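You operate a simulated robot arm through the tools that you are given. There is no shell and no other tool. Be economical: measure what you need, move in short steps, check, and stop when the job is done.

You are at the controls of a simulated robot arm. One attempt, no reset.

JOB
Clamp the 3 mm sieve on the shaker and run it 10 minutes.
Fine: stand it on the yellow catch tray, lay the clamp plate on it, lock the red and the yellow knob, set the timer knob, press the green button and wait till it stops.

It is judged by the outcome, as a careful person would: the job done as asked, and still so three seconds after it is handed in. It fails if anything else is knocked over, pushed out of place, dropped, spilled or broken.

ROBOT AND FRAMES
A 7-joint arm with a two-finger parallel gripper, fixed in place. Base frame: the origin is at the foot of the arm, x ahead of it, y to its left, z up; the work surface is at about z = 860. Lengths are in mm, angles in degrees, forces in N, time in s.
Its first joint turns from -166.0 to 166.0 degrees. Payload 4.4 kg.
The TCP is the grasp point between the finger pads, 23 mm short of the fingertips. In the tool frame z runs along the fingers and y along their closing line. Largest opening 94 mm; finger width 38, thickness 10; the body of the gripper, 54 by 96 mm, starts 39 mm behind the TCP.
Orientation is that of the tool frame in the base frame, as a unit quaternion [x, y, z, w]. With the fingers straight down and closing along the base's y, the tool's x points along the base's -x, its y along +y and its z along -z.

CONTROLS
- The arm moves only by the tool nudge_tool. Its argument "targets" is a list that holds one entry, the list of rows, each a list of 7 numbers: the shift along the tool's x, y, z in mm, then the turn, a rotation vector about the tool's x, y, z in degrees, then the gripper command, from -1 (shut) to 1 (fully open), values between in proportion. In form: [[[dx, dy, dz, wx, wy, wz, jaw], ...]]. A call has 1 to 12 rows; each row shifts and turns the commanded pose from where the row before left it, along the tool's axes as they then stand. Rows are played at 5 a second. More than 50 mm and 8.6 degrees between two rows, or a gripper value outside its range, and nothing of the call is played. Where a pose cannot be reached the arm comes as near as it can. A force on the tool above 40 N (or 10 N above the force at the start of the call, whichever is more), or a blocked arm, ends the call early, and 0.2 s more pass. The fingers move at their own pace (about 72 mm/s each) and stop on an object; they squeeze with about 39 N. The grip force told is the motor's: it shows also when the fingers shut on nothing. Time passes only in rows, and 0.2 s behind the last, so rows that do not move let the fingers close. The reply holds the time, the measured pose of the TCP, the force on the tool along the base axes, the opening and the grip force, in the units named above and with some noise, with the torque about the TCP (base axes, N m) and any sound that the robot's microphone picked up.
- Cameras (640 x 400 px; columns grow to the right, rows downward): "scene" is fixed at [48.2, -498.5, 1640.2]; the picture's right is [0.89, -0.45, 0.00], its down [-0.21, -0.42, -0.88] and it looks along [0.39, 0.79, -0.47] (base axes); focal length 330 px, centre (320, 200). "wrist" rides on the gripper at [86, 16, -74] in the tool frame; the picture's right is [-0.18, 0.98, 0.00], its down [-0.58, -0.11, -0.81] and it looks along [-0.79, -0.15, 0.59] (tool axes); focal length 243 px, centre (320, 200). There is no depth. A picture from a camera that has moved, and an enlarged one, comes with that camera's place and axes in the base frame and with its lens.
- get_image(camera): a new picture of that camera. No time passes.
- close_up(camera, box): a new picture of the part [left, top, right, bottom] of that camera's present view, enlarged. No time passes.
- hand_in(): hands the job in; it is judged then, once.

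Work in short steps. Places have to be worked out from the pictures, the camera data and where the tool is seen: move nearer, look again, correct. Check each grasp and each placing, and mend what went wrong. You have 120 turns and 68 pictures in all, those below and enlarged ones among them. Open the gripper and draw the arm clear of the work before you hand the job in, unless the task says otherwise; then end with one line.

The tools are called after "Call:" as name(argument=value, ...) on one line, values as JSON. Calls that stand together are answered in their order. nudge_tool: Moves the arm, as the interface text tells. Its arguments: {"type":"object","properties":{"targets":{"type":"array","items":{"type":"array","items":{"type":"array","items":{"type":"number"}}}}},"required":["targets"]} The other tools are called the same way: get_image (camera) takes a picture; close_up (camera, box) takes an enlarged picture of a part of a camera's view; hand_in () hands the job in.

At the start:

```text
time_s: 0.0
eef_pos: [430.2, 489.2, 1333.2]
tcp_rot: [0.0, 1.0, -0.001, 0.0]
contact_force: [-0.4, -0.7, -0.8]
ft_torque: [0.0, -0.03, -0.02]
finger_gap: 94.3
grasp_force: 0.0
```

scene: 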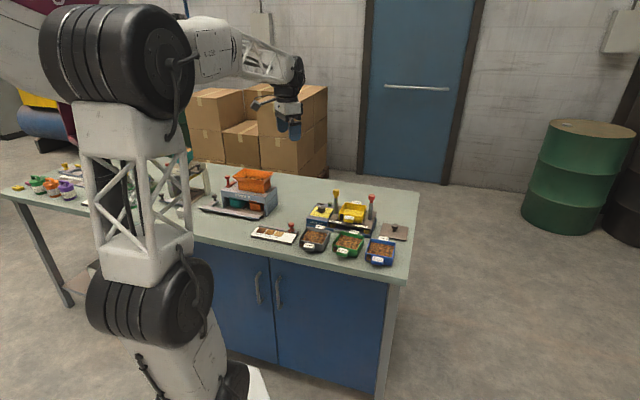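
wrist: 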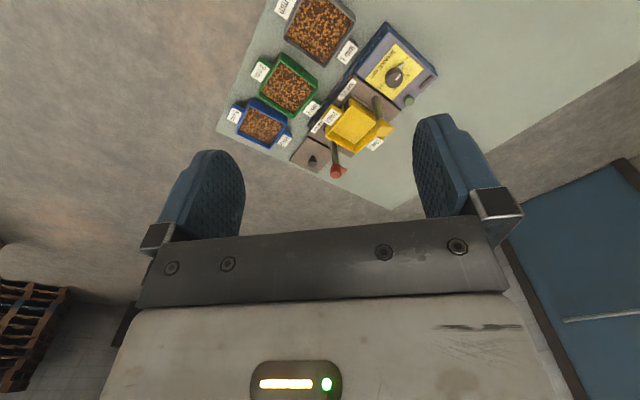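

I see a shaker with a yellow tray, two posts with knobs, three sieves and a clamp plate. I'll look closer first.

Call:
close_up(camera="scene", box=[240, 170, 430, 280])

Call:
close_up(camera="wrist", box=[210, 0, 460, 190])

```text
3.37 times, centred on (335, 225) of scene
camera zoom: at [48.2, -498.5, 1640.2], right [0.89, -0.45, 0.0], down [-0.21, -0.42, -0.88], along [0.39, 0.79, -0.47], focal length 1112 px, centre (270, 116)
```

zoom: 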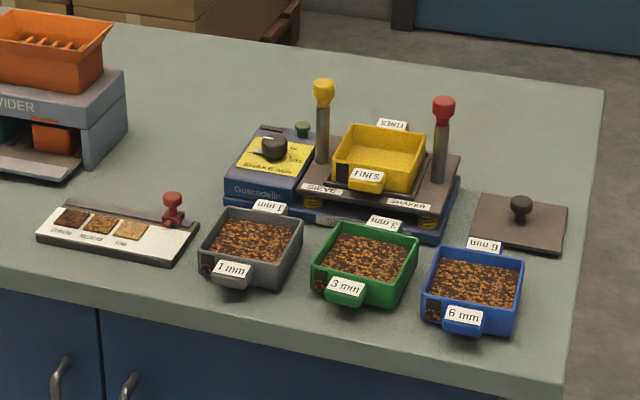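

```text
2.11 times, centred on (335, 95) of wrist
camera zoom: at [343.5, 503.7, 1406.6], right [0.18, 0.98, 0.0], down [0.58, -0.11, 0.81], along [0.79, -0.15, -0.59], focal length 511 px, centre (288, 421)
```

zoom: 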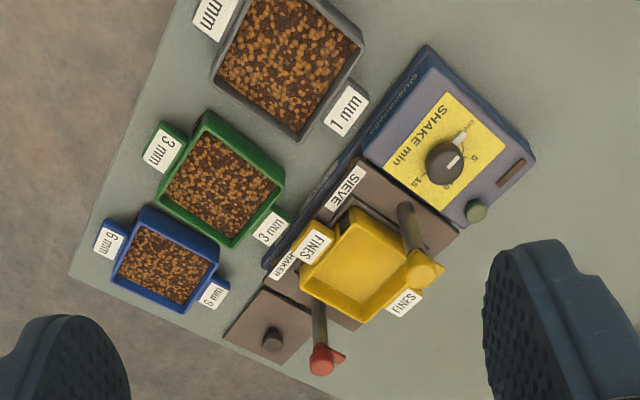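

First I lower the tool for a nearer view of the shaker and sieves (green sieve about (610,394), tray about (712,525)).

Call:
nudge_tool(targets=[[[0, -15, 45, 0, 0, 0, 1], [0, -15, 45, 0, 0, 0, 1], [0, -10, 45, 0, 0, 0, 1], [0, 0, 45, 0, 0, 0, 1]]])

Call:
get_image(camera="wrist")

```text
time_s: 1.0
eef_pos: [429.2, 448.6, 1152.0]
tcp_rot: [-0.001, 1.0, 0.0, 0.0]
contact_force: [-1.2, -0.3, 0.2]
ft_torque: [0.04, -0.04, 0.02]
finger_gap: 94.0
grasp_force: 0.2
```

```text
63 pictures are left
camera wrist: at [342.7, 463.4, 1226.4], right [0.18, 0.98, 0.0], down [0.58, -0.11, 0.81], along [0.79, -0.15, -0.59], focal length 243 px, centre (320, 200)
```

wrist: 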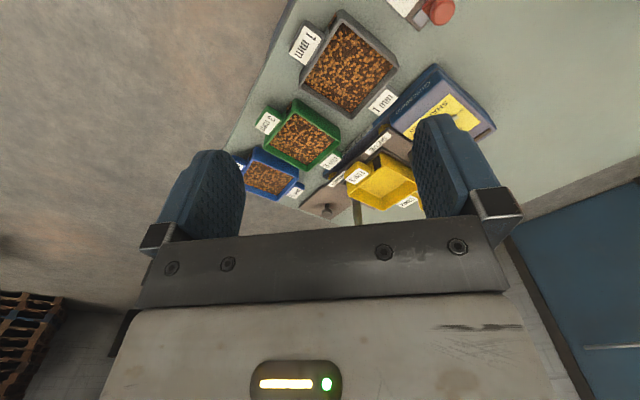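

The objects are too far below the view centre; I move back toward the base so they sit clear of the fingers.

Call:
nudge_tool(targets=[[[0, 10, 0, 0, -8, 0, 1], [0, 10, 0, 0, -8, 0, 1], [0, 10, 0, 0, -8, 0, 1]]])

Call:
get_image(camera="wrist")

```text
time_s: 1.8
eef_pos: [429.8, 478.1, 1152.3]
tcp_rot: [0.001, 0.978, 0.0, 0.21]
contact_force: [0.3, -0.6, -0.5]
ft_torque: [-0.02, 0.0, -0.01]
finger_gap: 94.1
grasp_force: 0.1
```

```text
62 pictures are left
camera wrist: at [320.5, 494.0, 1185.4], right [0.17, 0.98, 0.08], down [0.2, -0.11, 0.97], along [0.96, -0.15, -0.22], focal length 243 px, centre (320, 200)
```

wrist: 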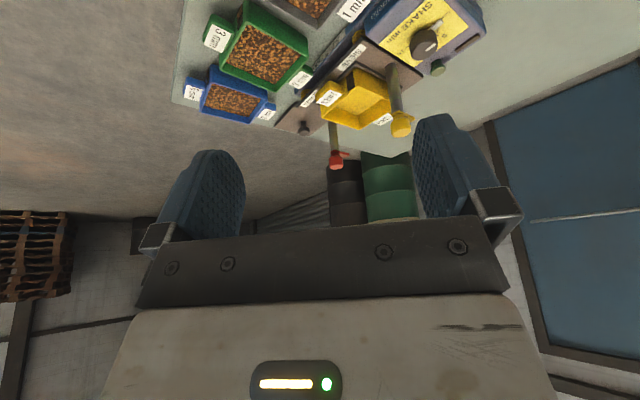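

Tilting the other way will give a top-down view; I turn back and beyond, and move ahead a bit.

Call:
nudge_tool(targets=[[[0, 0, 0, 0, 8, 0, 1], [0, 0, 0, 0, 8, 0, 1], [0, 0, 0, 0, 8, 0, 1], [-40, 0, 0, 0, 0, 0, 1], [-40, 0, 0, 0, 0, 0, 1], [0, 0, 0, 0, 8, 0, 1], [0, 0, 0, 0, 8, 0, 1], [0, 0, 0, 0, 8, 0, 1]]])

Call:
get_image(camera="wrist")

```text
time_s: 3.6
eef_pos: [509.5, 478.3, 1152.1]
tcp_rot: [-0.001, 0.978, 0.0, -0.209]
contact_force: [-0.4, -0.4, 0.7]
ft_torque: [-0.02, -0.03, 0.01]
finger_gap: 94.0
grasp_force: 0.2
```

```text
61 pictures are left
camera wrist: at [461.3, 493.9, 1255.8], right [0.17, 0.98, -0.07], down [0.86, -0.11, 0.5], along [0.48, -0.15, -0.86], focal length 243 px, centre (320, 200)
```

wrist: 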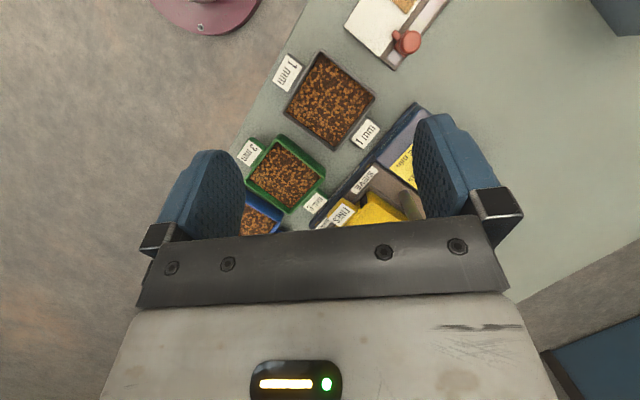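

Good orientation; I shift 180 mm ahead so the shaker shows above the fingers.

Call:
nudge_tool(targets=[[[-41, 0, -18.4, 0, 0, 0, 1], [-41, 0, -18.4, 0, 0, 0, 1], [-41, 0, -18.4, 0, 0, 0, 1], [-41, 0, -18.4, 0, 0, 0, 1]]])

Call:
get_image(camera="wrist")

Call:
close_up(camera="wrist", box=[180, 0, 480, 200])

```text
time_s: 4.6
eef_pos: [690.1, 478.4, 1152.7]
tcp_rot: [0.0, 0.978, 0.0, -0.208]
contact_force: [0.5, -0.2, 0.3]
ft_torque: [0.01, 0.0, -0.03]
finger_gap: 94.0
grasp_force: 0.0
```

```text
60 pictures are left
camera wrist: at [640.6, 494.2, 1256.9], right [0.17, 0.98, -0.07], down [0.86, -0.11, 0.5], along [0.48, -0.15, -0.86], focal length 243 px, centre (320, 200)
```

wrist: 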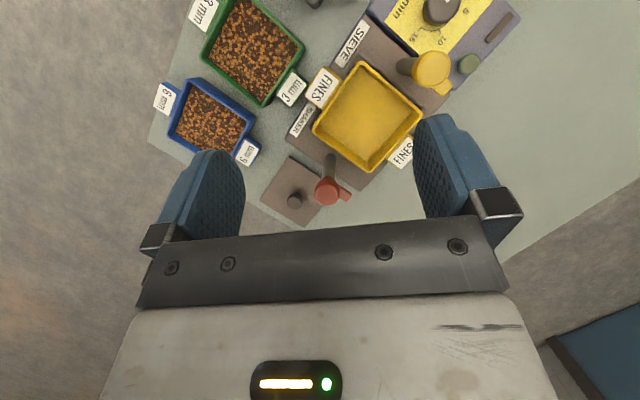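

```text
2.00 times, centred on (330, 100) of wrist
camera zoom: at [640.6, 494.2, 1256.9], right [0.17, 0.98, -0.07], down [0.86, -0.11, 0.5], along [0.48, -0.15, -0.86], focal length 485 px, centre (300, 400)
```

zoom: 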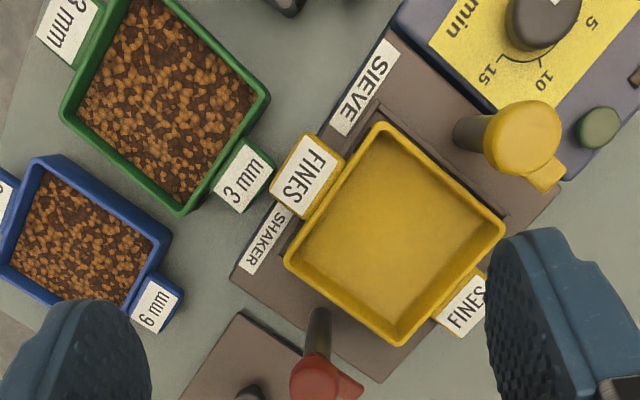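

The wrist view is now near vertical. I go nearer to the 3 mm sieve to size its walls and lugs.

Call:
nudge_tool(targets=[[[-4, -40, 25, 0, 0, 0, 1], [-4, -40, 25, 0, 0, 0, 1], [-3, -38, 24, 0, 0, 0, 1]]])

Call:
get_image(camera="wrist")

```text
time_s: 5.4
eef_pos: [670.8, 361.1, 1080.1]
tcp_rot: [-0.001, 0.978, 0.0, -0.208]
contact_force: [0.1, 0.1, -0.5]
ft_torque: [-0.01, 0.02, -0.04]
finger_gap: 94.5
grasp_force: 0.1
```

```text
58 pictures are left
camera wrist: at [621.5, 376.3, 1183.5], right [0.17, 0.98, -0.07], down [0.86, -0.11, 0.5], along [0.48, -0.15, -0.86], focal length 243 px, centre (320, 200)
```

wrist: 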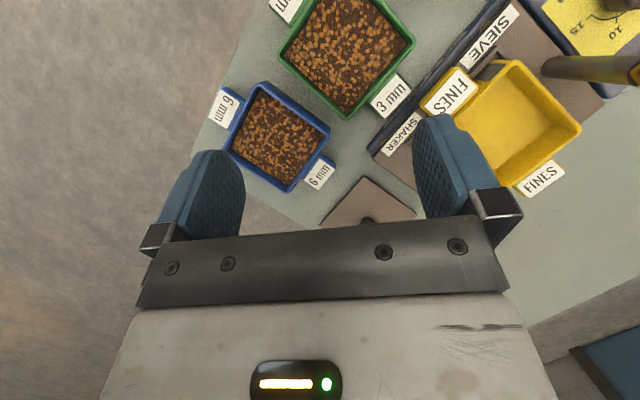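

The sieve is at the top edge; I shift back 65 mm and enlarge.

Call:
nudge_tool(targets=[[[30, 0, 13, 0, 0, 0, 1], [30, 0, 13, 0, 0, 0, 1]]])

Call:
close_up(camera="wrist", box=[230, 0, 470, 160])

```text
time_s: 6.0
eef_pos: [605.3, 359.4, 1080.7]
tcp_rot: [0.0, 0.978, -0.001, -0.208]
contact_force: [0.0, 0.2, -0.7]
ft_torque: [0.01, 0.0, 0.0]
finger_gap: 93.9
grasp_force: 0.1
```

```text
2.50 times, centred on (350, 80) of wrist
camera zoom: at [555.9, 375.7, 1183.9], right [0.17, 0.98, -0.07], down [0.86, -0.11, 0.5], along [0.48, -0.15, -0.86], focal length 606 px, centre (245, 500)
```

zoom: 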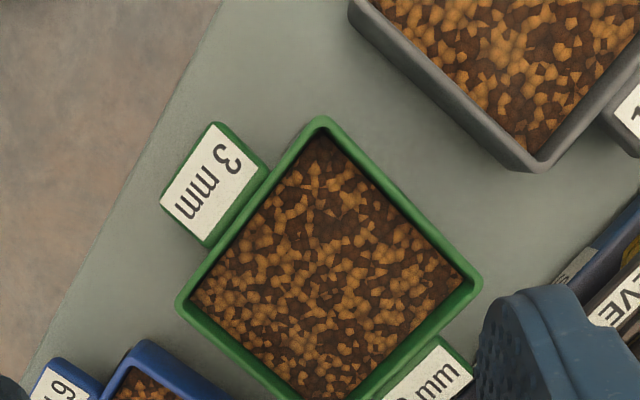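

Triangulating gives the sieve rim at z≈896, ~96 mm wide (too wide to span), with ~40 mm wide lugs. I check lug heights from the scene camera.

Call:
close_up(camera="scene", box=[325, 225, 375, 262])

Call:
close_up(camera="scene", box=[300, 185, 420, 260])

```text
10.81 times, centred on (350, 244) of scene
camera zoom: at [48.2, -498.5, 1640.2], right [0.89, -0.45, 0.0], down [-0.21, -0.42, -0.88], along [0.39, 0.79, -0.47], focal length 3568 px, centre (-4, -270)
```

zoom: 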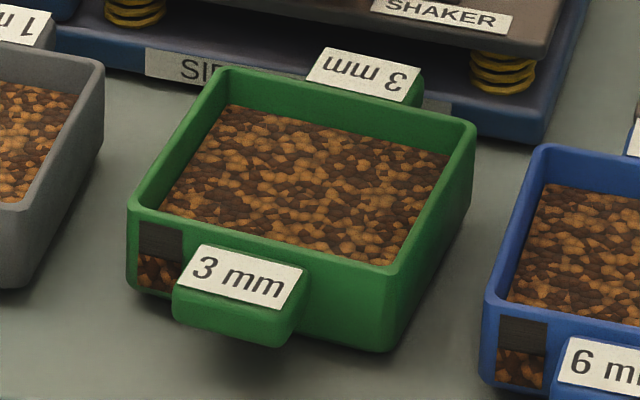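

```text
5.33 times, centred on (360, 222) of scene
camera zoom: at [48.2, -498.5, 1640.2], right [0.89, -0.45, 0.0], down [-0.21, -0.42, -0.88], along [0.39, 0.79, -0.47], focal length 1760 px, centre (107, 80)
```

zoom: 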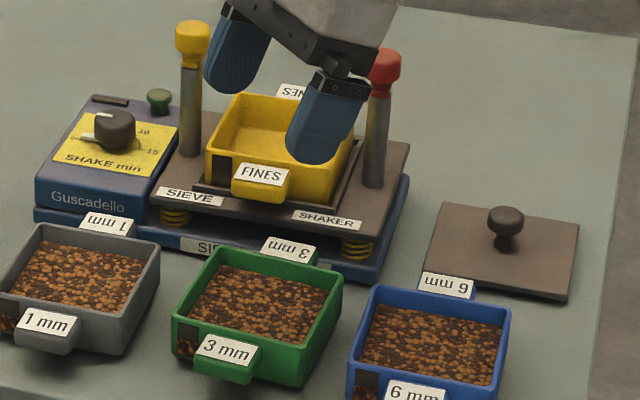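

Lug about z 871–888, 40 mm wide. I level the tool, yaw it 40° and go above the front lug at about (561,336).

Call:
nudge_tool(targets=[[[0, 0, 0, 0, -8, 0, 0.6], [0, 0, 0, 0, -8, 0, 0.6], [0, 0, 0, 0, -8.1, 0, 0.6], [22, -12, 30, 0, 0, 0, 0.6], [22, -11, 30, 0, 0, 0, 0.6], [0, 0, 20, 0, 0, -8, 0.6], [0, 0, 20, 0, 0, -8, 0.6], [0, 0, 0, 0, 0, -8, 0.6], [0, 0, 0, 0, 0, -8, 0.6], [0, 0, 0, 0, 0, -8.2, 0.6]]])

Call:
get_image(camera="wrist")

Call:
close_up(camera="scene", box=[290, 190, 410, 265])

```text
time_s: 8.2
eef_pos: [560.8, 337.4, 980.3]
tcp_rot: [-0.344, 0.939, -0.001, 0.001]
contact_force: [-0.3, -0.4, 0.3]
ft_torque: [-0.01, -0.01, -0.01]
finger_gap: 75.1
grasp_force: 0.1
```

```text
54 pictures are left
camera wrist: at [484.3, 293.0, 1055.3], right [-0.5, 0.87, 0.0], down [0.51, 0.29, 0.81], along [0.7, 0.4, -0.59], focal length 243 px, centre (320, 200)
```

wrist: 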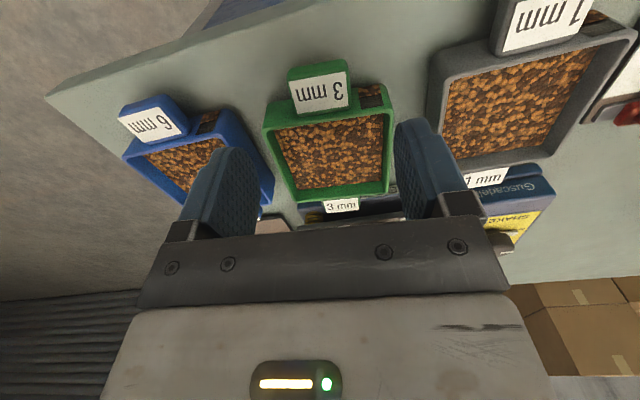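

```text
5.33 times, centred on (350, 228) of scene
camera zoom: at [48.2, -498.5, 1640.2], right [0.89, -0.45, 0.0], down [-0.21, -0.42, -0.88], along [0.39, 0.79, -0.47], focal length 1760 px, centre (160, 53)
```

zoom: 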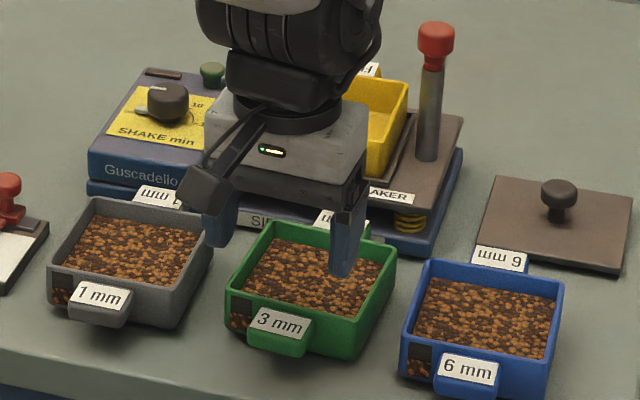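

I check alignment with an enlarged wrist view before descending.

Call:
close_up(camera="wrist", box=[240, 50, 420, 170])

```text
3.33 times, centred on (330, 110) of wrist
camera zoom: at [484.3, 293.0, 1055.3], right [-0.5, 0.87, 0.0], down [0.51, 0.29, 0.81], along [0.7, 0.4, -0.59], focal length 809 px, centre (287, 500)
```

zoom: 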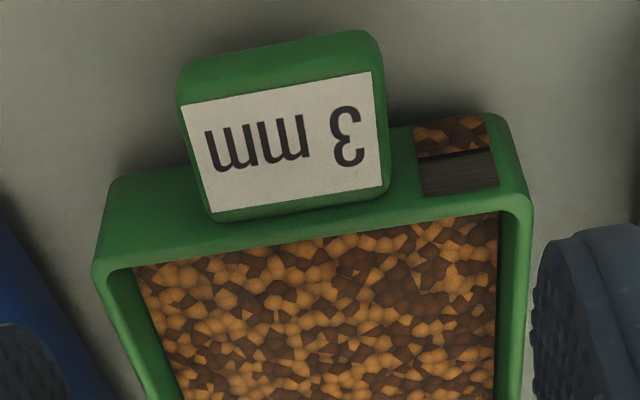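

Wall is ~26 mm inward and the lug 2.5 mm off to one side; I correct, descend to z≈888, then check before closing.

Call:
nudge_tool(targets=[[[-4, -2.5, 30, 0, 0, 0, 0.6], [0, 0, 30, 0, 0, 0, 0.6], [0, 0, 20, 0, 0, 0, 0.6], [0, 0, 11, 0, 0, 0, 0.6], [0, 0, 0, 0, 0, 0, 0.6]]])

Call:
close_up(camera="scene", box=[300, 195, 390, 265])

Call:
get_image(camera="wrist")

```text
time_s: 8.8
eef_pos: [566.5, 338.8, 927.4]
tcp_rot: [-0.344, 0.939, 0.0, 0.004]
contact_force: [-0.7, -0.2, 9.4]
ft_torque: [0.3, 0.07, -0.01]
finger_gap: 75.2
grasp_force: 0.1
stopped in row 3: the force on the tool passed its limit (the readings are from after the stop); the commanded pose is now the measured one
```

```text
5.71 times, centred on (345, 230) of scene
camera zoom: at [48.2, -498.5, 1640.2], right [0.89, -0.45, 0.0], down [-0.21, -0.42, -0.88], along [0.39, 0.79, -0.47], focal length 1886 px, centre (177, 29)
```

zoom: 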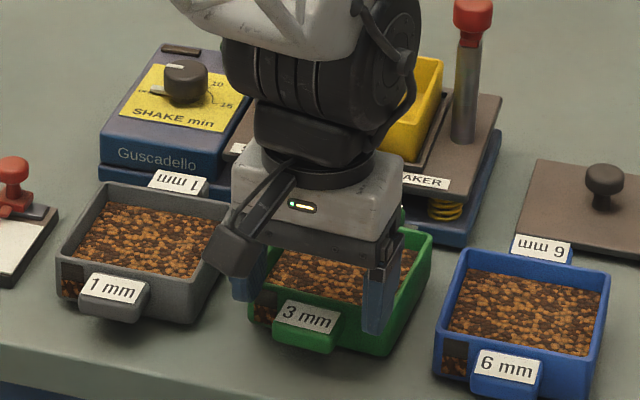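

```text
50 pictures are left
camera wrist: at [490.3, 294.1, 1001.0], right [-0.49, 0.87, 0.0], down [0.51, 0.29, 0.81], along [0.7, 0.4, -0.59], focal length 243 px, centre (320, 200)
```

wrist: 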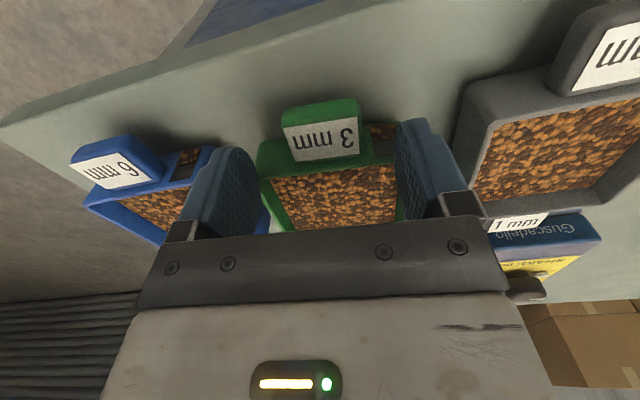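

A fingertip touched the rim, so the rim is at z≈904 and the wall only ~15 mm inward. I lift, back out 8 mm, and look.

Call:
nudge_tool(targets=[[[0, 0, -12, 0, 0, 0, 0.6], [8, 1, 0, 0, 0, 0, 0.6], [0, 0, 0, 0, 0, 0, 0.6]]])

Call:
close_up(camera="wrist", box=[180, 60, 480, 260])

```text
time_s: 9.7
eef_pos: [560.7, 333.3, 936.9]
tcp_rot: [-0.344, 0.939, 0.0, 0.002]
contact_force: [0.0, -1.0, 0.8]
ft_torque: [0.0, 0.01, 0.01]
finger_gap: 75.4
grasp_force: 0.1
```

```text
2.00 times, centred on (330, 160) of wrist
camera zoom: at [483.3, 289.4, 1012.3], right [-0.49, 0.87, 0.0], down [0.51, 0.29, 0.81], along [0.7, 0.4, -0.59], focal length 485 px, centre (300, 280)
```

zoom: 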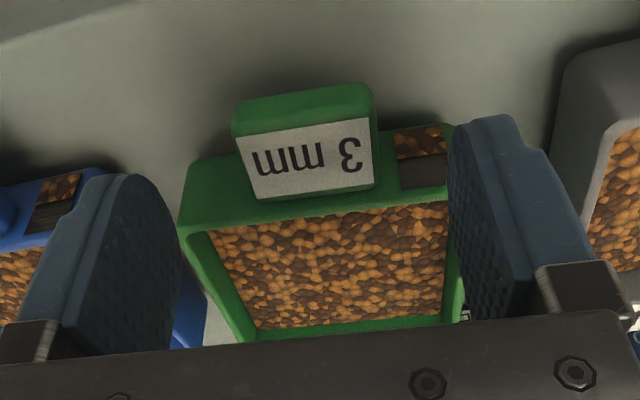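

Wall ≈19 mm from the TCP; I go out 4 mm more, sideways 2 mm, and descend slowly to z≈893.

Call:
nudge_tool(targets=[[[4, 2, 0, 0, 0, 0, 0.6], [0, 0, 15, 0, 0, 0, 0.6], [0, 0, 15, 0, 0, 0, 0.6], [0, 0, 13, 0, 0, 0, 0.6], [0, 0, 0, 0, 0, 0, 0.6]]])

Call:
close_up(camera="scene", box=[310, 210, 380, 265])

Call:
close_up(camera="wrist", box=[180, 60, 480, 260])

```text
time_s: 10.8
eef_pos: [555.5, 332.1, 895.1]
tcp_rot: [-0.344, 0.939, 0.001, 0.004]
contact_force: [-0.6, 0.2, 0.0]
ft_torque: [-0.01, 0.01, 0.01]
finger_gap: 75.2
grasp_force: 0.0
```

```text
7.27 times, centred on (345, 238) of scene
camera zoom: at [48.2, -498.5, 1640.2], right [0.89, -0.45, 0.0], down [-0.21, -0.42, -0.88], along [0.39, 0.79, -0.47], focal length 2401 px, centre (138, -73)
```

zoom: 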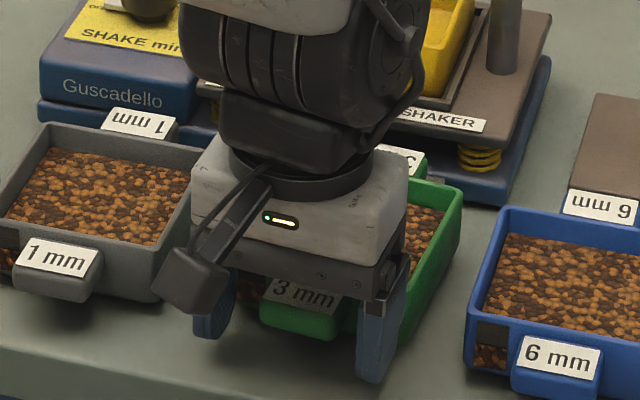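

```text
2.00 times, centred on (330, 160) of wrist
camera zoom: at [478.7, 288.3, 969.1], right [-0.49, 0.87, 0.0], down [0.51, 0.29, 0.81], along [0.7, 0.4, -0.59], focal length 485 px, centre (300, 280)
```

zoom: 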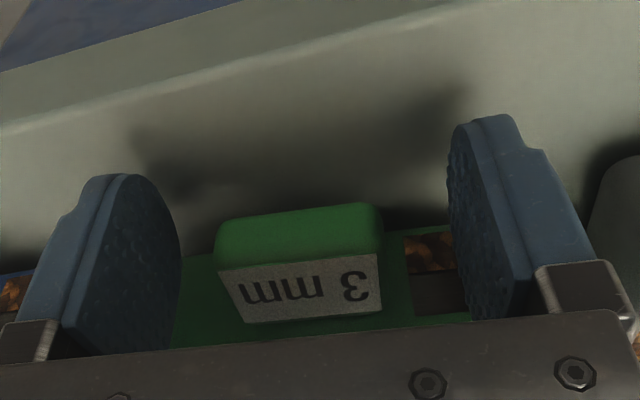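

Fingers straddle the lug. I close and read the opening.

Call:
nudge_tool(targets=[[[0, 0, 2, 0, 0, 0, 0.2], [0, 0, 0, 0, 0, 0, 0.0], [0, 0, 0, 0, 0, 0, -1], [0, 0, 0, 0, 0, 0, -1], [0, 0, 0, 0, 0, 0, -1]]])

```text
time_s: 12.1
eef_pos: [556.0, 333.1, 893.0]
tcp_rot: [-0.344, 0.939, 0.0, 0.004]
contact_force: [-0.5, 0.0, 0.0]
ft_torque: [-0.01, 0.04, -0.05]
finger_gap: 41.3
grasp_force: 39.4
```

The lug is gripped (41 mm). I lift gently 40 mm and check the sieve stays level.

Call:
nudge_tool(targets=[[[0, 0, -5, 0, 0, 0, -1], [0, 0, -10, 0, 0, 0, -1], [0, 0, -12, 0, 0, 0, -1], [0, 0, -13, 0, 0, 0, -1], [0, 0, 0, 0, 0, 0, -1]]])

Call:
close_up(camera="scene", box=[290, 180, 410, 265])

```text
time_s: 13.2
eef_pos: [556.0, 332.2, 932.6]
tcp_rot: [-0.344, 0.939, -0.001, 0.003]
contact_force: [-0.5, 0.3, -1.0]
ft_torque: [-0.07, 0.06, 0.01]
finger_gap: 41.3
grasp_force: 39.2
```

```text
4.71 times, centred on (350, 222) of scene
camera zoom: at [48.2, -498.5, 1640.2], right [0.89, -0.45, 0.0], down [-0.21, -0.42, -0.88], along [0.39, 0.79, -0.47], focal length 1553 px, centre (179, 94)
```

zoom: 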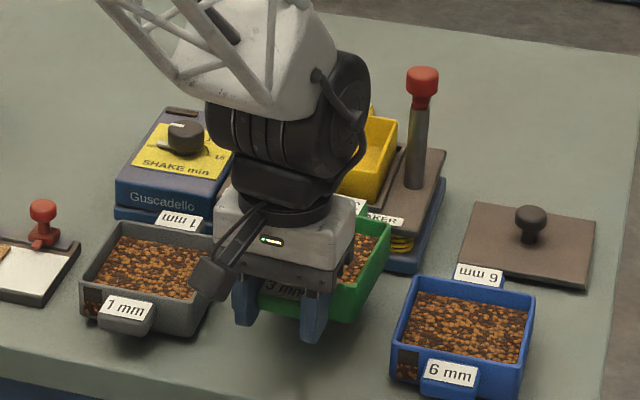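

Sieve held level, light (~1 N). Tray rim triangulates to z≈945, centre (712,514.5), yaw 44.5°; posts stand ±69 mm beside it. I raise to z 1080 and move to hover over the tray.

Call:
nudge_tool(targets=[[[0, 0, -30, 0, 0, 0, -1], [0, 0, -40, 0, 0, 0, -1], [0, 0, -40, 0, 0, 0, -1], [0, 0, -37, 0, 0, 0, -1], [-20, 4, 0, 0, 0, 0, -1], [-35, 7, 0, 0, 0, 0, -1], [-37, 8, 0, 0, 0, 0, -1], [-37, 8, 0, 0, 0, 0, -1], [-35, 6, 0, 0, 0, -2, -1], [0, 0, 0, 0, 0, -2.3, -1], [0, 0, 0, 0, 0, 0, -1]]])

Call:
get_image(camera="wrist")

Call:
close_up(camera="scene", box=[300, 160, 420, 245])

```text
time_s: 15.7
eef_pos: [659.0, 464.6, 1080.5]
tcp_rot: [-0.379, 0.926, 0.0, 0.002]
contact_force: [0.1, -0.4, 0.3]
ft_torque: [-0.06, 0.06, 0.02]
finger_gap: 41.4
grasp_force: 38.9
```

```text
45 pictures are left
camera wrist: at [584.9, 414.2, 1154.6], right [-0.56, 0.83, 0.0], down [0.49, 0.33, 0.81], along [0.67, 0.45, -0.59], focal length 243 px, centre (320, 200)
```

wrist: 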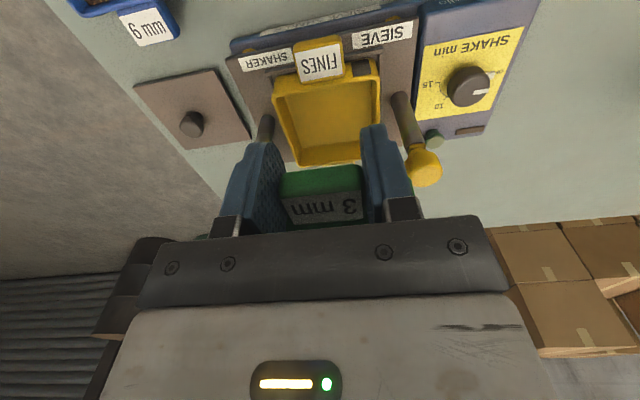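

```text
4.71 times, centred on (360, 202) of scene
camera zoom: at [48.2, -498.5, 1640.2], right [0.89, -0.45, 0.0], down [-0.21, -0.42, -0.88], along [0.39, 0.79, -0.47], focal length 1553 px, centre (132, 188)
```

zoom: 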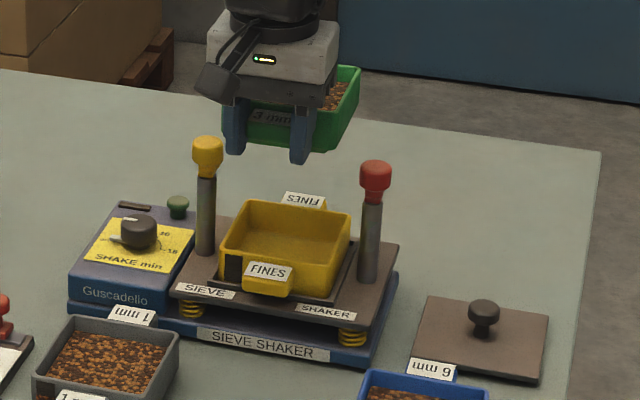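

Clear view of the shaker. I enlarge the wrist view to refine the tray and knob positions.

Call:
close_up(camera="wrist", box=[210, 10, 450, 220])

Call:
close_up(camera="scene", box=[325, 180, 390, 230])

```text
1.90 times, centred on (330, 115) of wrist
camera zoom: at [584.9, 414.2, 1154.6], right [-0.56, 0.83, 0.0], down [0.49, 0.33, 0.81], along [0.67, 0.45, -0.59], focal length 462 px, centre (301, 362)
```

zoom: 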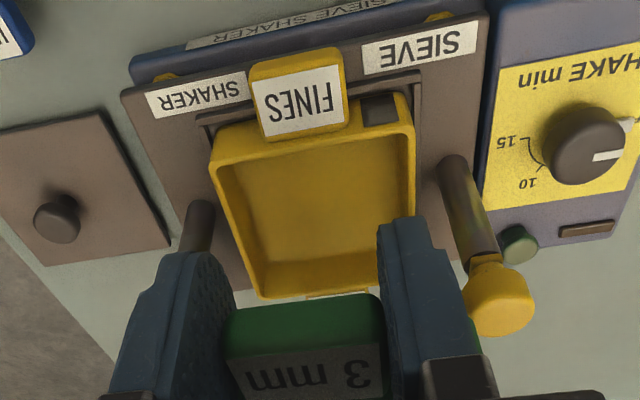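

```text
8.00 times, centred on (358, 205) of scene
camera zoom: at [48.2, -498.5, 1640.2], right [0.89, -0.45, 0.0], down [-0.21, -0.42, -0.88], along [0.39, 0.79, -0.47], focal length 2641 px, centre (20, 160)
```

zoom: 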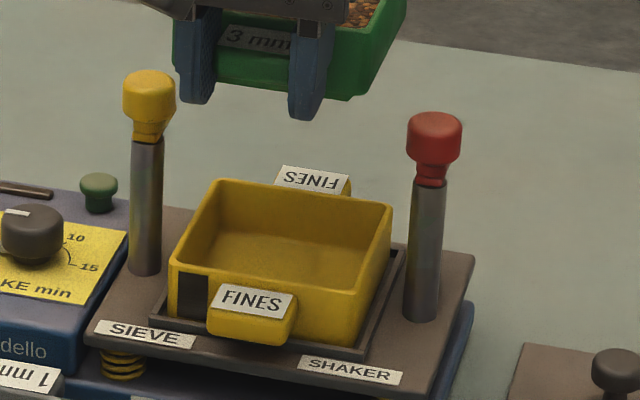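

Tray is 1.7 mm lateral and ~0.7° off my hold; I correct, then lower to about 15 mm above the tray and check.

Call:
nudge_tool(targets=[[[0, -0.8, 0, 0, 0, 0.7, -1], [0, 0, 0, 0, 0, 0, -1], [0, 0, 20, 0, 0, 0, -1], [0, 0, 20, 0, 0, 0, -1], [0, 0, 20, 0, 0, 0, -1], [0, 0, 18, 0, 0, 0, -1], [0, 0, 0, 0, 0, 0, -1]]])

Call:
close_up(camera="scene", box=[325, 180, 390, 230])

Call:
close_up(camera="wrist", box=[180, 0, 480, 220])

```text
time_s: 17.2
eef_pos: [660.4, 463.6, 1001.6]
tcp_rot: [-0.373, 0.928, 0.001, 0.003]
contact_force: [0.0, -0.1, -0.6]
ft_torque: [-0.04, 0.08, 0.01]
finger_gap: 41.4
grasp_force: 38.7
```

```text
8.00 times, centred on (358, 205) of scene
camera zoom: at [48.2, -498.5, 1640.2], right [0.89, -0.45, 0.0], down [-0.21, -0.42, -0.88], along [0.39, 0.79, -0.47], focal length 2641 px, centre (20, 160)
```

zoom: 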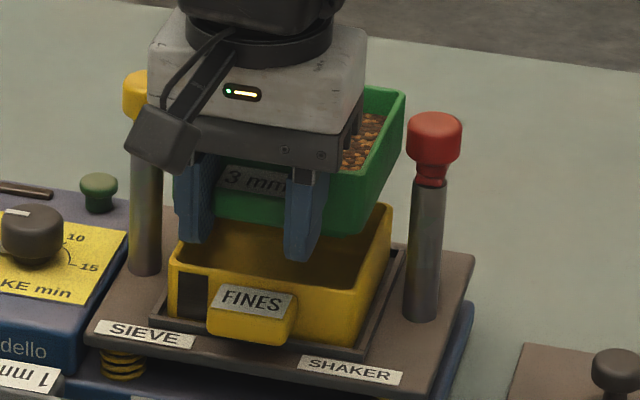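

```text
1.82 times, centred on (330, 110) of wrist
camera zoom: at [586.0, 414.2, 1076.9], right [-0.55, 0.84, 0.0], down [0.49, 0.32, 0.81], along [0.68, 0.44, -0.59], focal length 441 px, centre (302, 364)
```

zoom: 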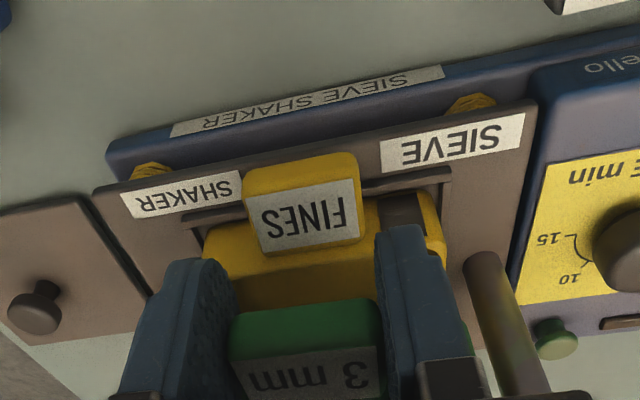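

Alignment looks good. I lower in small steps until contact shows.

Call:
nudge_tool(targets=[[[0, 0, 8, 0, 0, 0, -1], [0, 0, 5, 0, 0, 0, -1], [0, 0, 3, 0, 0, 0, -1], [0, 0, 2, 0, 0, 0, -1], [0, 0, 2, 0, 0, 0, -1], [0, 0, 0, 0, 0, 0, -1]]])

Call:
close_up(camera="scene", box=[325, 180, 390, 230])

```text
time_s: 18.6
eef_pos: [659.3, 462.7, 982.7]
tcp_rot: [-0.373, 0.928, 0.0, 0.003]
contact_force: [-0.5, -0.1, -0.4]
ft_torque: [-0.03, 0.08, 0.03]
finger_gap: 41.5
grasp_force: 38.8
```

```text
8.00 times, centred on (358, 205) of scene
camera zoom: at [48.2, -498.5, 1640.2], right [0.89, -0.45, 0.0], down [-0.21, -0.42, -0.88], along [0.39, 0.79, -0.47], focal length 2641 px, centre (20, 160)
```

zoom: 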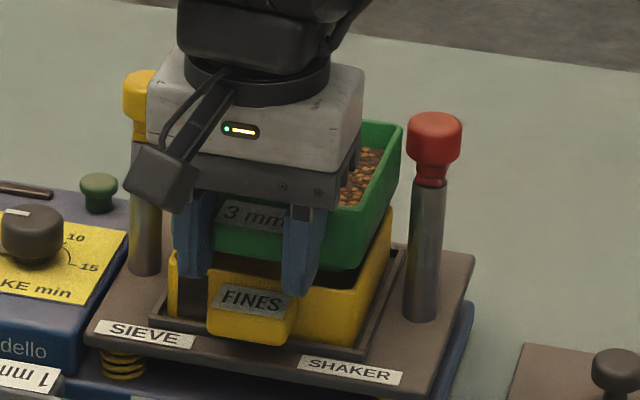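

Still a gap; lowering further in 2 mm steps.

Call:
nudge_tool(targets=[[[0, 0, 2, 0, 0, 0, -1], [0, 0, 2, 0, 0, 0, -1], [0, 0, 2, 0, 0, 0, -1], [0, 0, 2, 0, 0, 0, -1], [0, 0, 0, 0, 0, 0, -1]]])

Call:
close_up(camera="scene", box=[325, 180, 390, 230])

```text
time_s: 19.9
eef_pos: [660.7, 464.0, 974.7]
tcp_rot: [-0.372, 0.928, 0.001, 0.003]
contact_force: [0.7, -0.5, 0.0]
ft_torque: [-0.06, 0.03, 0.01]
finger_gap: 41.6
grasp_force: 39.4
```

```text
8.00 times, centred on (358, 205) of scene
camera zoom: at [48.2, -498.5, 1640.2], right [0.89, -0.45, 0.0], down [-0.21, -0.42, -0.88], along [0.39, 0.79, -0.47], focal length 2641 px, centre (20, 160)
```

zoom: 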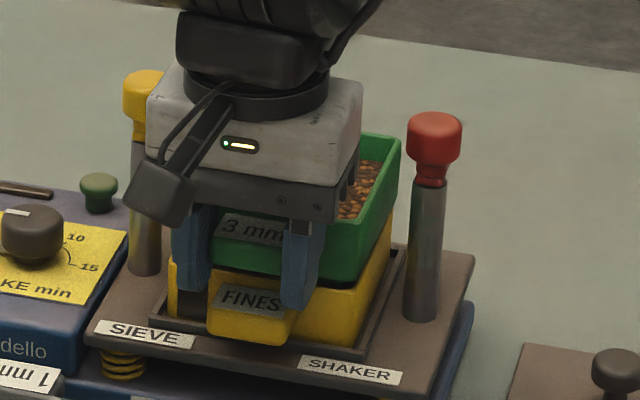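

No contact yet; continuing down.

Call:
nudge_tool(targets=[[[0, 0, 2, 0, 0, 0, -1], [0, 0, 2, 0, 0, 0, -1], [0, 0, 1.5, 0, 0, 0, -1], [0, 0, 0, 0, 0, 0, -1]]])

Call:
close_up(camera="scene", box=[325, 180, 390, 230])

```text
time_s: 20.9
eef_pos: [660.5, 463.5, 970.5]
tcp_rot: [-0.373, 0.928, 0.001, 0.004]
contact_force: [-2.6, -3.7, 16.7]
ft_torque: [0.56, -0.25, 0.03]
finger_gap: 41.4
grasp_force: 38.4
```

```text
8.00 times, centred on (358, 205) of scene
camera zoom: at [48.2, -498.5, 1640.2], right [0.89, -0.45, 0.0], down [-0.21, -0.42, -0.88], along [0.39, 0.79, -0.47], focal length 2641 px, centre (20, 160)
```

zoom: 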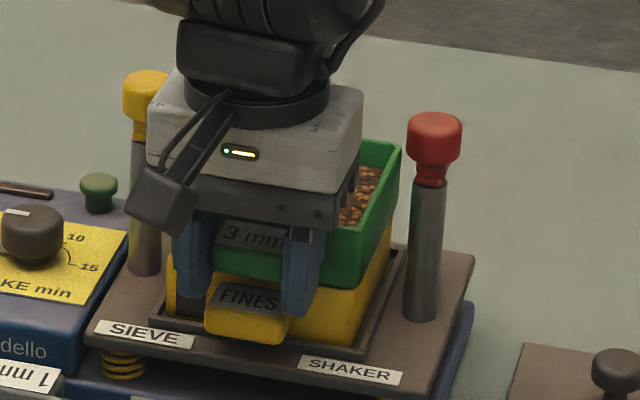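

Contact at z≈970. I ease up slightly and open a little to let the sieve settle, then check.

Call:
nudge_tool(targets=[[[0, 0, -1, 0, 0, 0, -1], [0, 0, 0, 0, 0, 0, -0.02], [0, 0, 0, 0, 0, 0, 0.1], [0, 0, 0, 0, 0, 0, 0.1]]])

Call:
close_up(camera="scene", box=[325, 180, 390, 230])

```text
time_s: 21.9
eef_pos: [660.3, 463.2, 970.2]
tcp_rot: [-0.373, 0.928, 0.001, 0.002]
contact_force: [0.4, 0.8, 0.9]
ft_torque: [0.02, 0.01, 0.0]
finger_gap: 51.6
grasp_force: 0.1
```

```text
8.00 times, centred on (358, 205) of scene
camera zoom: at [48.2, -498.5, 1640.2], right [0.89, -0.45, 0.0], down [-0.21, -0.42, -0.88], along [0.39, 0.79, -0.47], focal length 2641 px, centre (20, 160)
```

zoom: 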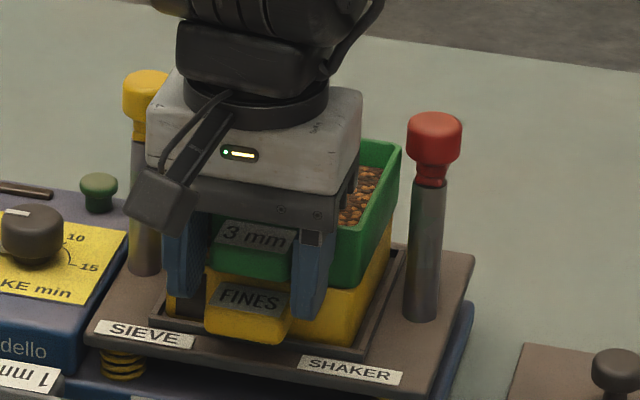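

Released. I raise straight up and look at the seating.

Call:
nudge_tool(targets=[[[0, 0, -5, 0, 0, 0, 0.2], [0, 0, -15, 0, 0, 0, 0.3], [0, 0, -40, 0, 0, 0, 0.3], [0, 0, -45, 0, 0, 0, 0.3], [0, 0, -45, 0, 0, 0, 0.3], [30, 0, 0, 0, 0, 0, 0.3]]])

Call:
close_up(camera="scene", box=[325, 180, 390, 230])

Call:
get_image(camera="wrist")

```text
time_s: 23.2
eef_pos: [638.9, 443.9, 1119.9]
tcp_rot: [-0.373, 0.928, 0.0, 0.002]
contact_force: [-0.3, -0.3, 0.1]
ft_torque: [0.0, 0.0, 0.01]
finger_gap: 61.2
grasp_force: 0.2
```

```text
8.00 times, centred on (358, 205) of scene
camera zoom: at [48.2, -498.5, 1640.2], right [0.89, -0.45, 0.0], down [-0.21, -0.42, -0.88], along [0.39, 0.79, -0.47], focal length 2641 px, centre (20, 160)
```

zoom: 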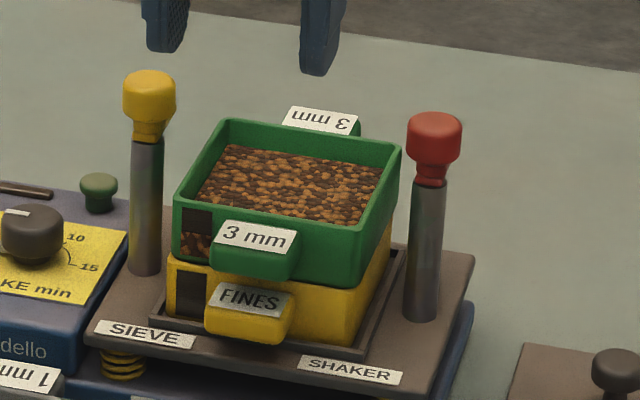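

```text
34 pictures are left
camera wrist: at [563.8, 393.3, 1194.5], right [-0.55, 0.84, 0.0], down [0.49, 0.32, 0.81], along [0.68, 0.44, -0.59], focal length 243 px, centre (320, 200)
```

wrist: 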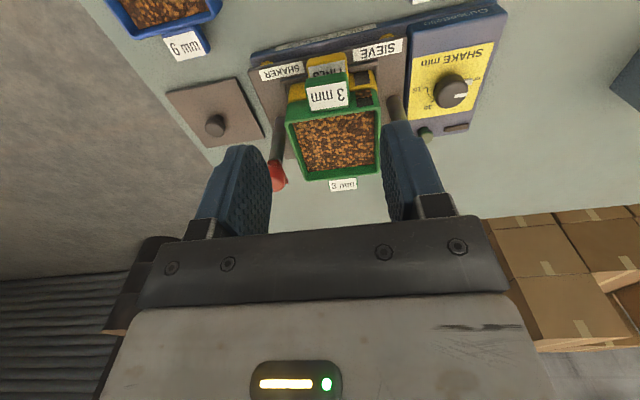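

The sieve is seated on the tray. Next the clamp plate: its knob seems near (832,386,z≈897). I move to view it closely.

Call:
nudge_tool(targets=[[[-16.5, -42, 0, 0, 0, 0, 0.3], [-16.5, -42, 0, 0, 0, 0, 0.3], [-16.5, -42, 0, 0, 0, 0, 0.3], [-16.5, -42, 0, 0, 0, 0, 0.3], [0, 0, 45, 0, 0, 0, 0.3], [0, 0, 50, 0, 0, 0, 0.3], [0, 0, 0, 0, 0, 0, 0.3]]])

Call:
get_image(camera="wrist")

```text
time_s: 24.9
eef_pos: [800.3, 365.3, 1025.2]
tcp_rot: [-0.373, 0.928, 0.0, 0.004]
contact_force: [0.3, -0.8, 0.2]
ft_torque: [-0.01, 0.01, 0.0]
finger_gap: 60.9
grasp_force: 0.1
```

```text
33 pictures are left
camera wrist: at [727.0, 317.9, 1100.4], right [-0.55, 0.84, 0.0], down [0.49, 0.32, 0.81], along [0.68, 0.44, -0.59], focal length 243 px, centre (320, 200)
```

wrist: 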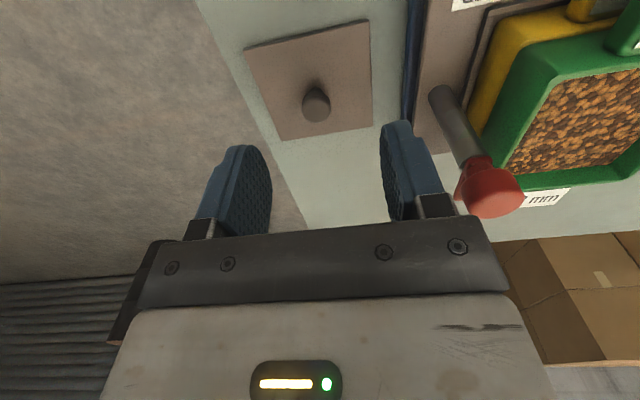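

Plate knob top at (838,386,891); plate ≈107 mm square, yaw ≈ tool's. I move over the knob and lower to z≈897.

Call:
nudge_tool(targets=[[[-21, -6, 0, 0, 0, 0, 0.3], [-20, -6, 20, 0, 0, 0, 0.3], [0, 0, 40, 0, 0, 0, 0.3], [0, 0, 40, 0, 0, 0, 0.3], [0, 0, 18, 0, 0, 0, 0.3], [0, 0, 10, 0, 0, 0, 0.3], [0, 0, 0, 0, 0, 0, 0.3]]])

Call:
close_up(camera="wrist", box=[180, 60, 480, 260])

Call:
close_up(camera="scene", box=[360, 195, 430, 250])

```text
time_s: 26.4
eef_pos: [841.6, 387.8, 897.9]
tcp_rot: [-0.373, 0.928, 0.001, 0.004]
contact_force: [0.4, 0.1, -0.1]
ft_torque: [0.01, -0.02, -0.01]
finger_gap: 61.3
grasp_force: 0.0
```

```text
2.00 times, centred on (330, 160) of wrist
camera zoom: at [766.4, 338.1, 973.0], right [-0.55, 0.84, 0.0], down [0.49, 0.32, 0.81], along [0.68, 0.44, -0.59], focal length 485 px, centre (300, 280)
```

zoom: 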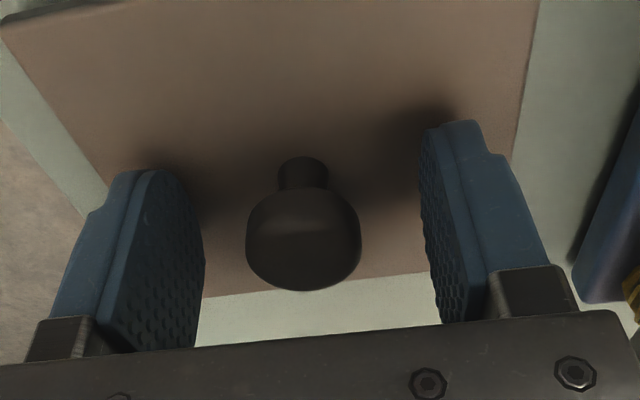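

```text
7.27 times, centred on (395, 222) of scene
camera zoom: at [48.2, -498.5, 1640.2], right [0.89, -0.45, 0.0], down [-0.21, -0.42, -0.88], along [0.39, 0.79, -0.47], focal length 2401 px, centre (-226, 36)
```

zoom: 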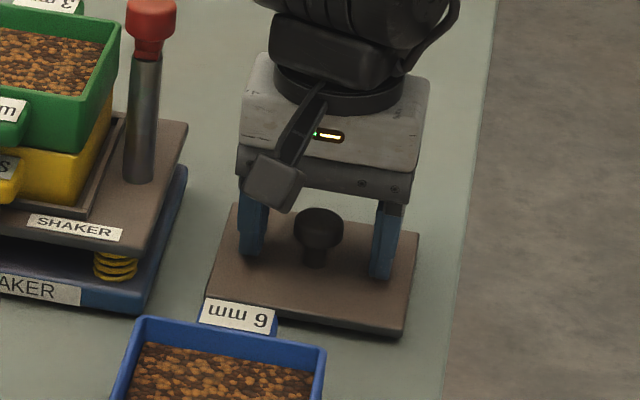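

Knob sits between the pads. I shift 3 mm inward and close.

Call:
nudge_tool(targets=[[[-3, -1, 1, 0, 0, 0, 0.3], [0, 0, 0, 0, 0, 0, -0.1], [0, 0, 0, 0, 0, 0, -1], [0, 0, 0, 0, 0, 0, -1], [0, 0, 0, 0, 0, 0, -1]]])

```text
time_s: 27.6
eef_pos: [844.7, 388.5, 897.1]
tcp_rot: [-0.373, 0.928, 0.0, 0.003]
contact_force: [-0.9, 0.8, 0.7]
ft_torque: [0.07, 0.02, -0.01]
finger_gap: 27.4
grasp_force: 39.0
```

Knob gripped (27 mm). I lift to about z 1090 and check the plate is level.

Call:
nudge_tool(targets=[[[0, 0, -5, 0, 0, 0, -1], [0, 0, -20, 0, 0, 0, -1], [0, 0, -40, 0, 0, 0, -1], [0, 0, -45, 0, 0, 0, -1], [0, 0, -45, 0, 0, 0, -1], [0, 0, -40, 0, 0, 0, -1], [0, 0, 0, 0, 0, 0, -1]]])

Call:
close_up(camera="scene", box=[320, 130, 440, 230])

Call:
get_image(camera="wrist")

```text
time_s: 29.2
eef_pos: [842.6, 387.7, 1093.2]
tcp_rot: [-0.373, 0.928, 0.0, 0.002]
contact_force: [-1.3, 0.9, -1.4]
ft_torque: [-0.01, 0.0, -0.01]
finger_gap: 27.1
grasp_force: 38.8
```

```text
4.00 times, centred on (380, 180) of scene
camera zoom: at [48.2, -498.5, 1640.2], right [0.89, -0.45, 0.0], down [-0.21, -0.42, -0.88], along [0.39, 0.79, -0.47], focal length 1320 px, centre (80, 280)
```

zoom: 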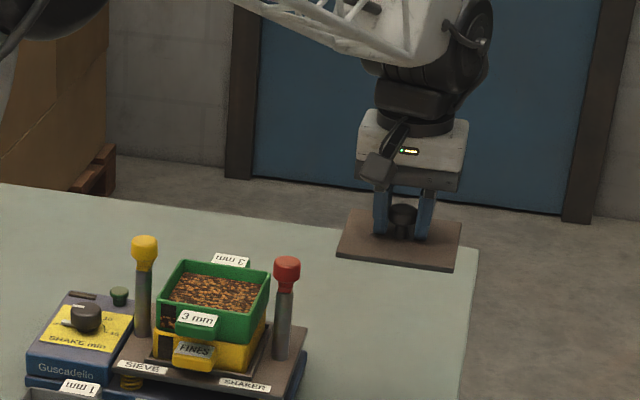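

```text
29 pictures are left
camera wrist: at [768.5, 338.3, 1168.0], right [-0.55, 0.84, 0.0], down [0.49, 0.32, 0.81], along [0.68, 0.44, -0.59], focal length 243 px, centre (320, 200)
```

wrist: 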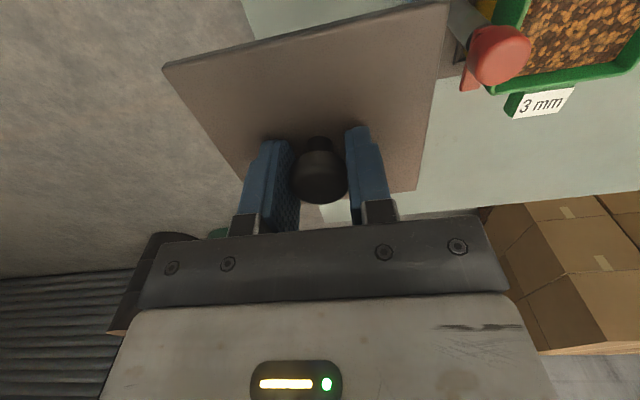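

Plate held level and centred on the tool. I carry it sideways over the stack (target centre (712,514)), staying at z≈1093.

Call:
nudge_tool(targets=[[[2, 30, 0, 0, 0, 1, -1], [2, 38, 0, 0, 0, 0, -1], [2, 38, 0, 0, 0, 0, -1], [2, 38, 0, 0, 0, 0, -1], [2, 37, 0, 0, 0, 0, -1], [0, 0, 0, 0, 0, 0, -1], [0, 0, 0, 0, 0, 0, -1]]])

Call:
get_image(camera="wrist")

Call:
close_up(camera="scene", box=[320, 160, 400, 230])

```text
time_s: 30.9
eef_pos: [712.4, 514.0, 1092.8]
tcp_rot: [-0.364, 0.931, 0.0, 0.003]
contact_force: [0.5, 0.4, -2.0]
ft_torque: [0.01, -0.02, 0.02]
finger_gap: 27.4
grasp_force: 39.1
```

```text
28 pictures are left
camera wrist: at [636.9, 466.3, 1167.1], right [-0.53, 0.85, 0.0], down [0.5, 0.31, 0.81], along [0.69, 0.43, -0.59], focal length 243 px, centre (320, 200)
```

wrist: 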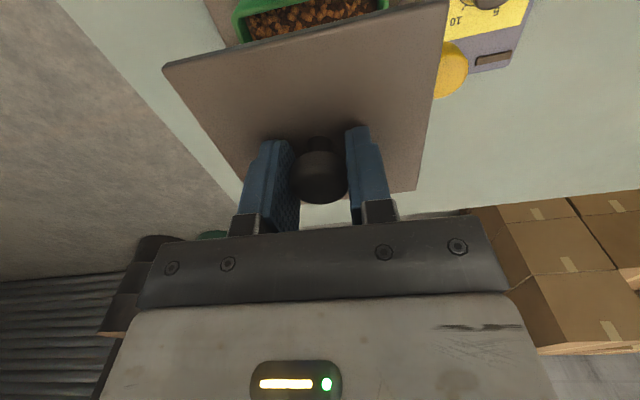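

```text
5.71 times, centred on (360, 195) of scene
camera zoom: at [48.2, -498.5, 1640.2], right [0.89, -0.45, 0.0], down [-0.21, -0.42, -0.88], along [0.39, 0.79, -0.47], focal length 1886 px, centre (91, 229)
```

zoom: 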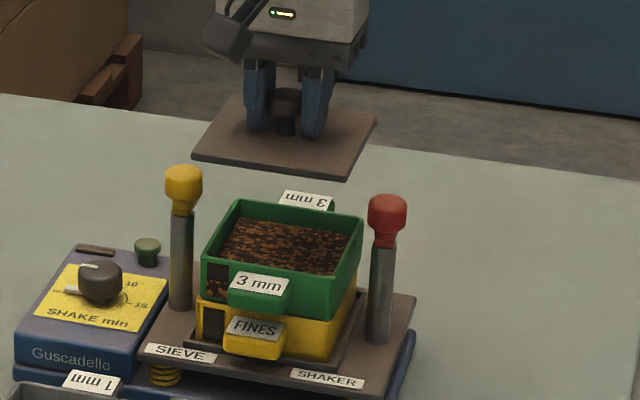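

Plate is centred between the posts. I lower to just above the sieve rim (TCP ~1028), then check.

Call:
nudge_tool(targets=[[[0, 0, 15, 0, 0, 0, -1], [0, 0, 15, 0, 0, 0, -1], [0, 0, 15, 0, 0, 0, -1], [0, 0, 12, 0, 0, 0, -1], [0, 0, 8, 0, 0, 0, -1], [0, 0, 0, 0, 0, 0, -1]]])

Call:
close_up(camera="scene", box=[325, 180, 390, 230])

```text
time_s: 32.2
eef_pos: [711.8, 514.2, 1026.8]
tcp_rot: [-0.365, 0.931, 0.0, 0.003]
contact_force: [0.0, -0.4, -2.2]
ft_torque: [0.03, 0.02, -0.01]
finger_gap: 27.3
grasp_force: 38.6
```

```text
8.00 times, centred on (358, 205) of scene
camera zoom: at [48.2, -498.5, 1640.2], right [0.89, -0.45, 0.0], down [-0.21, -0.42, -0.88], along [0.39, 0.79, -0.47], focal length 2641 px, centre (20, 160)
```

zoom: 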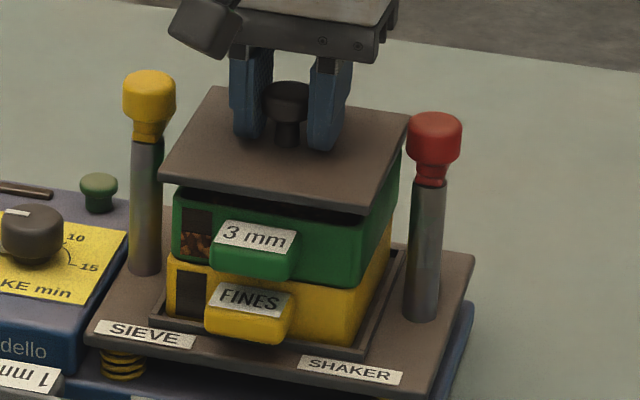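

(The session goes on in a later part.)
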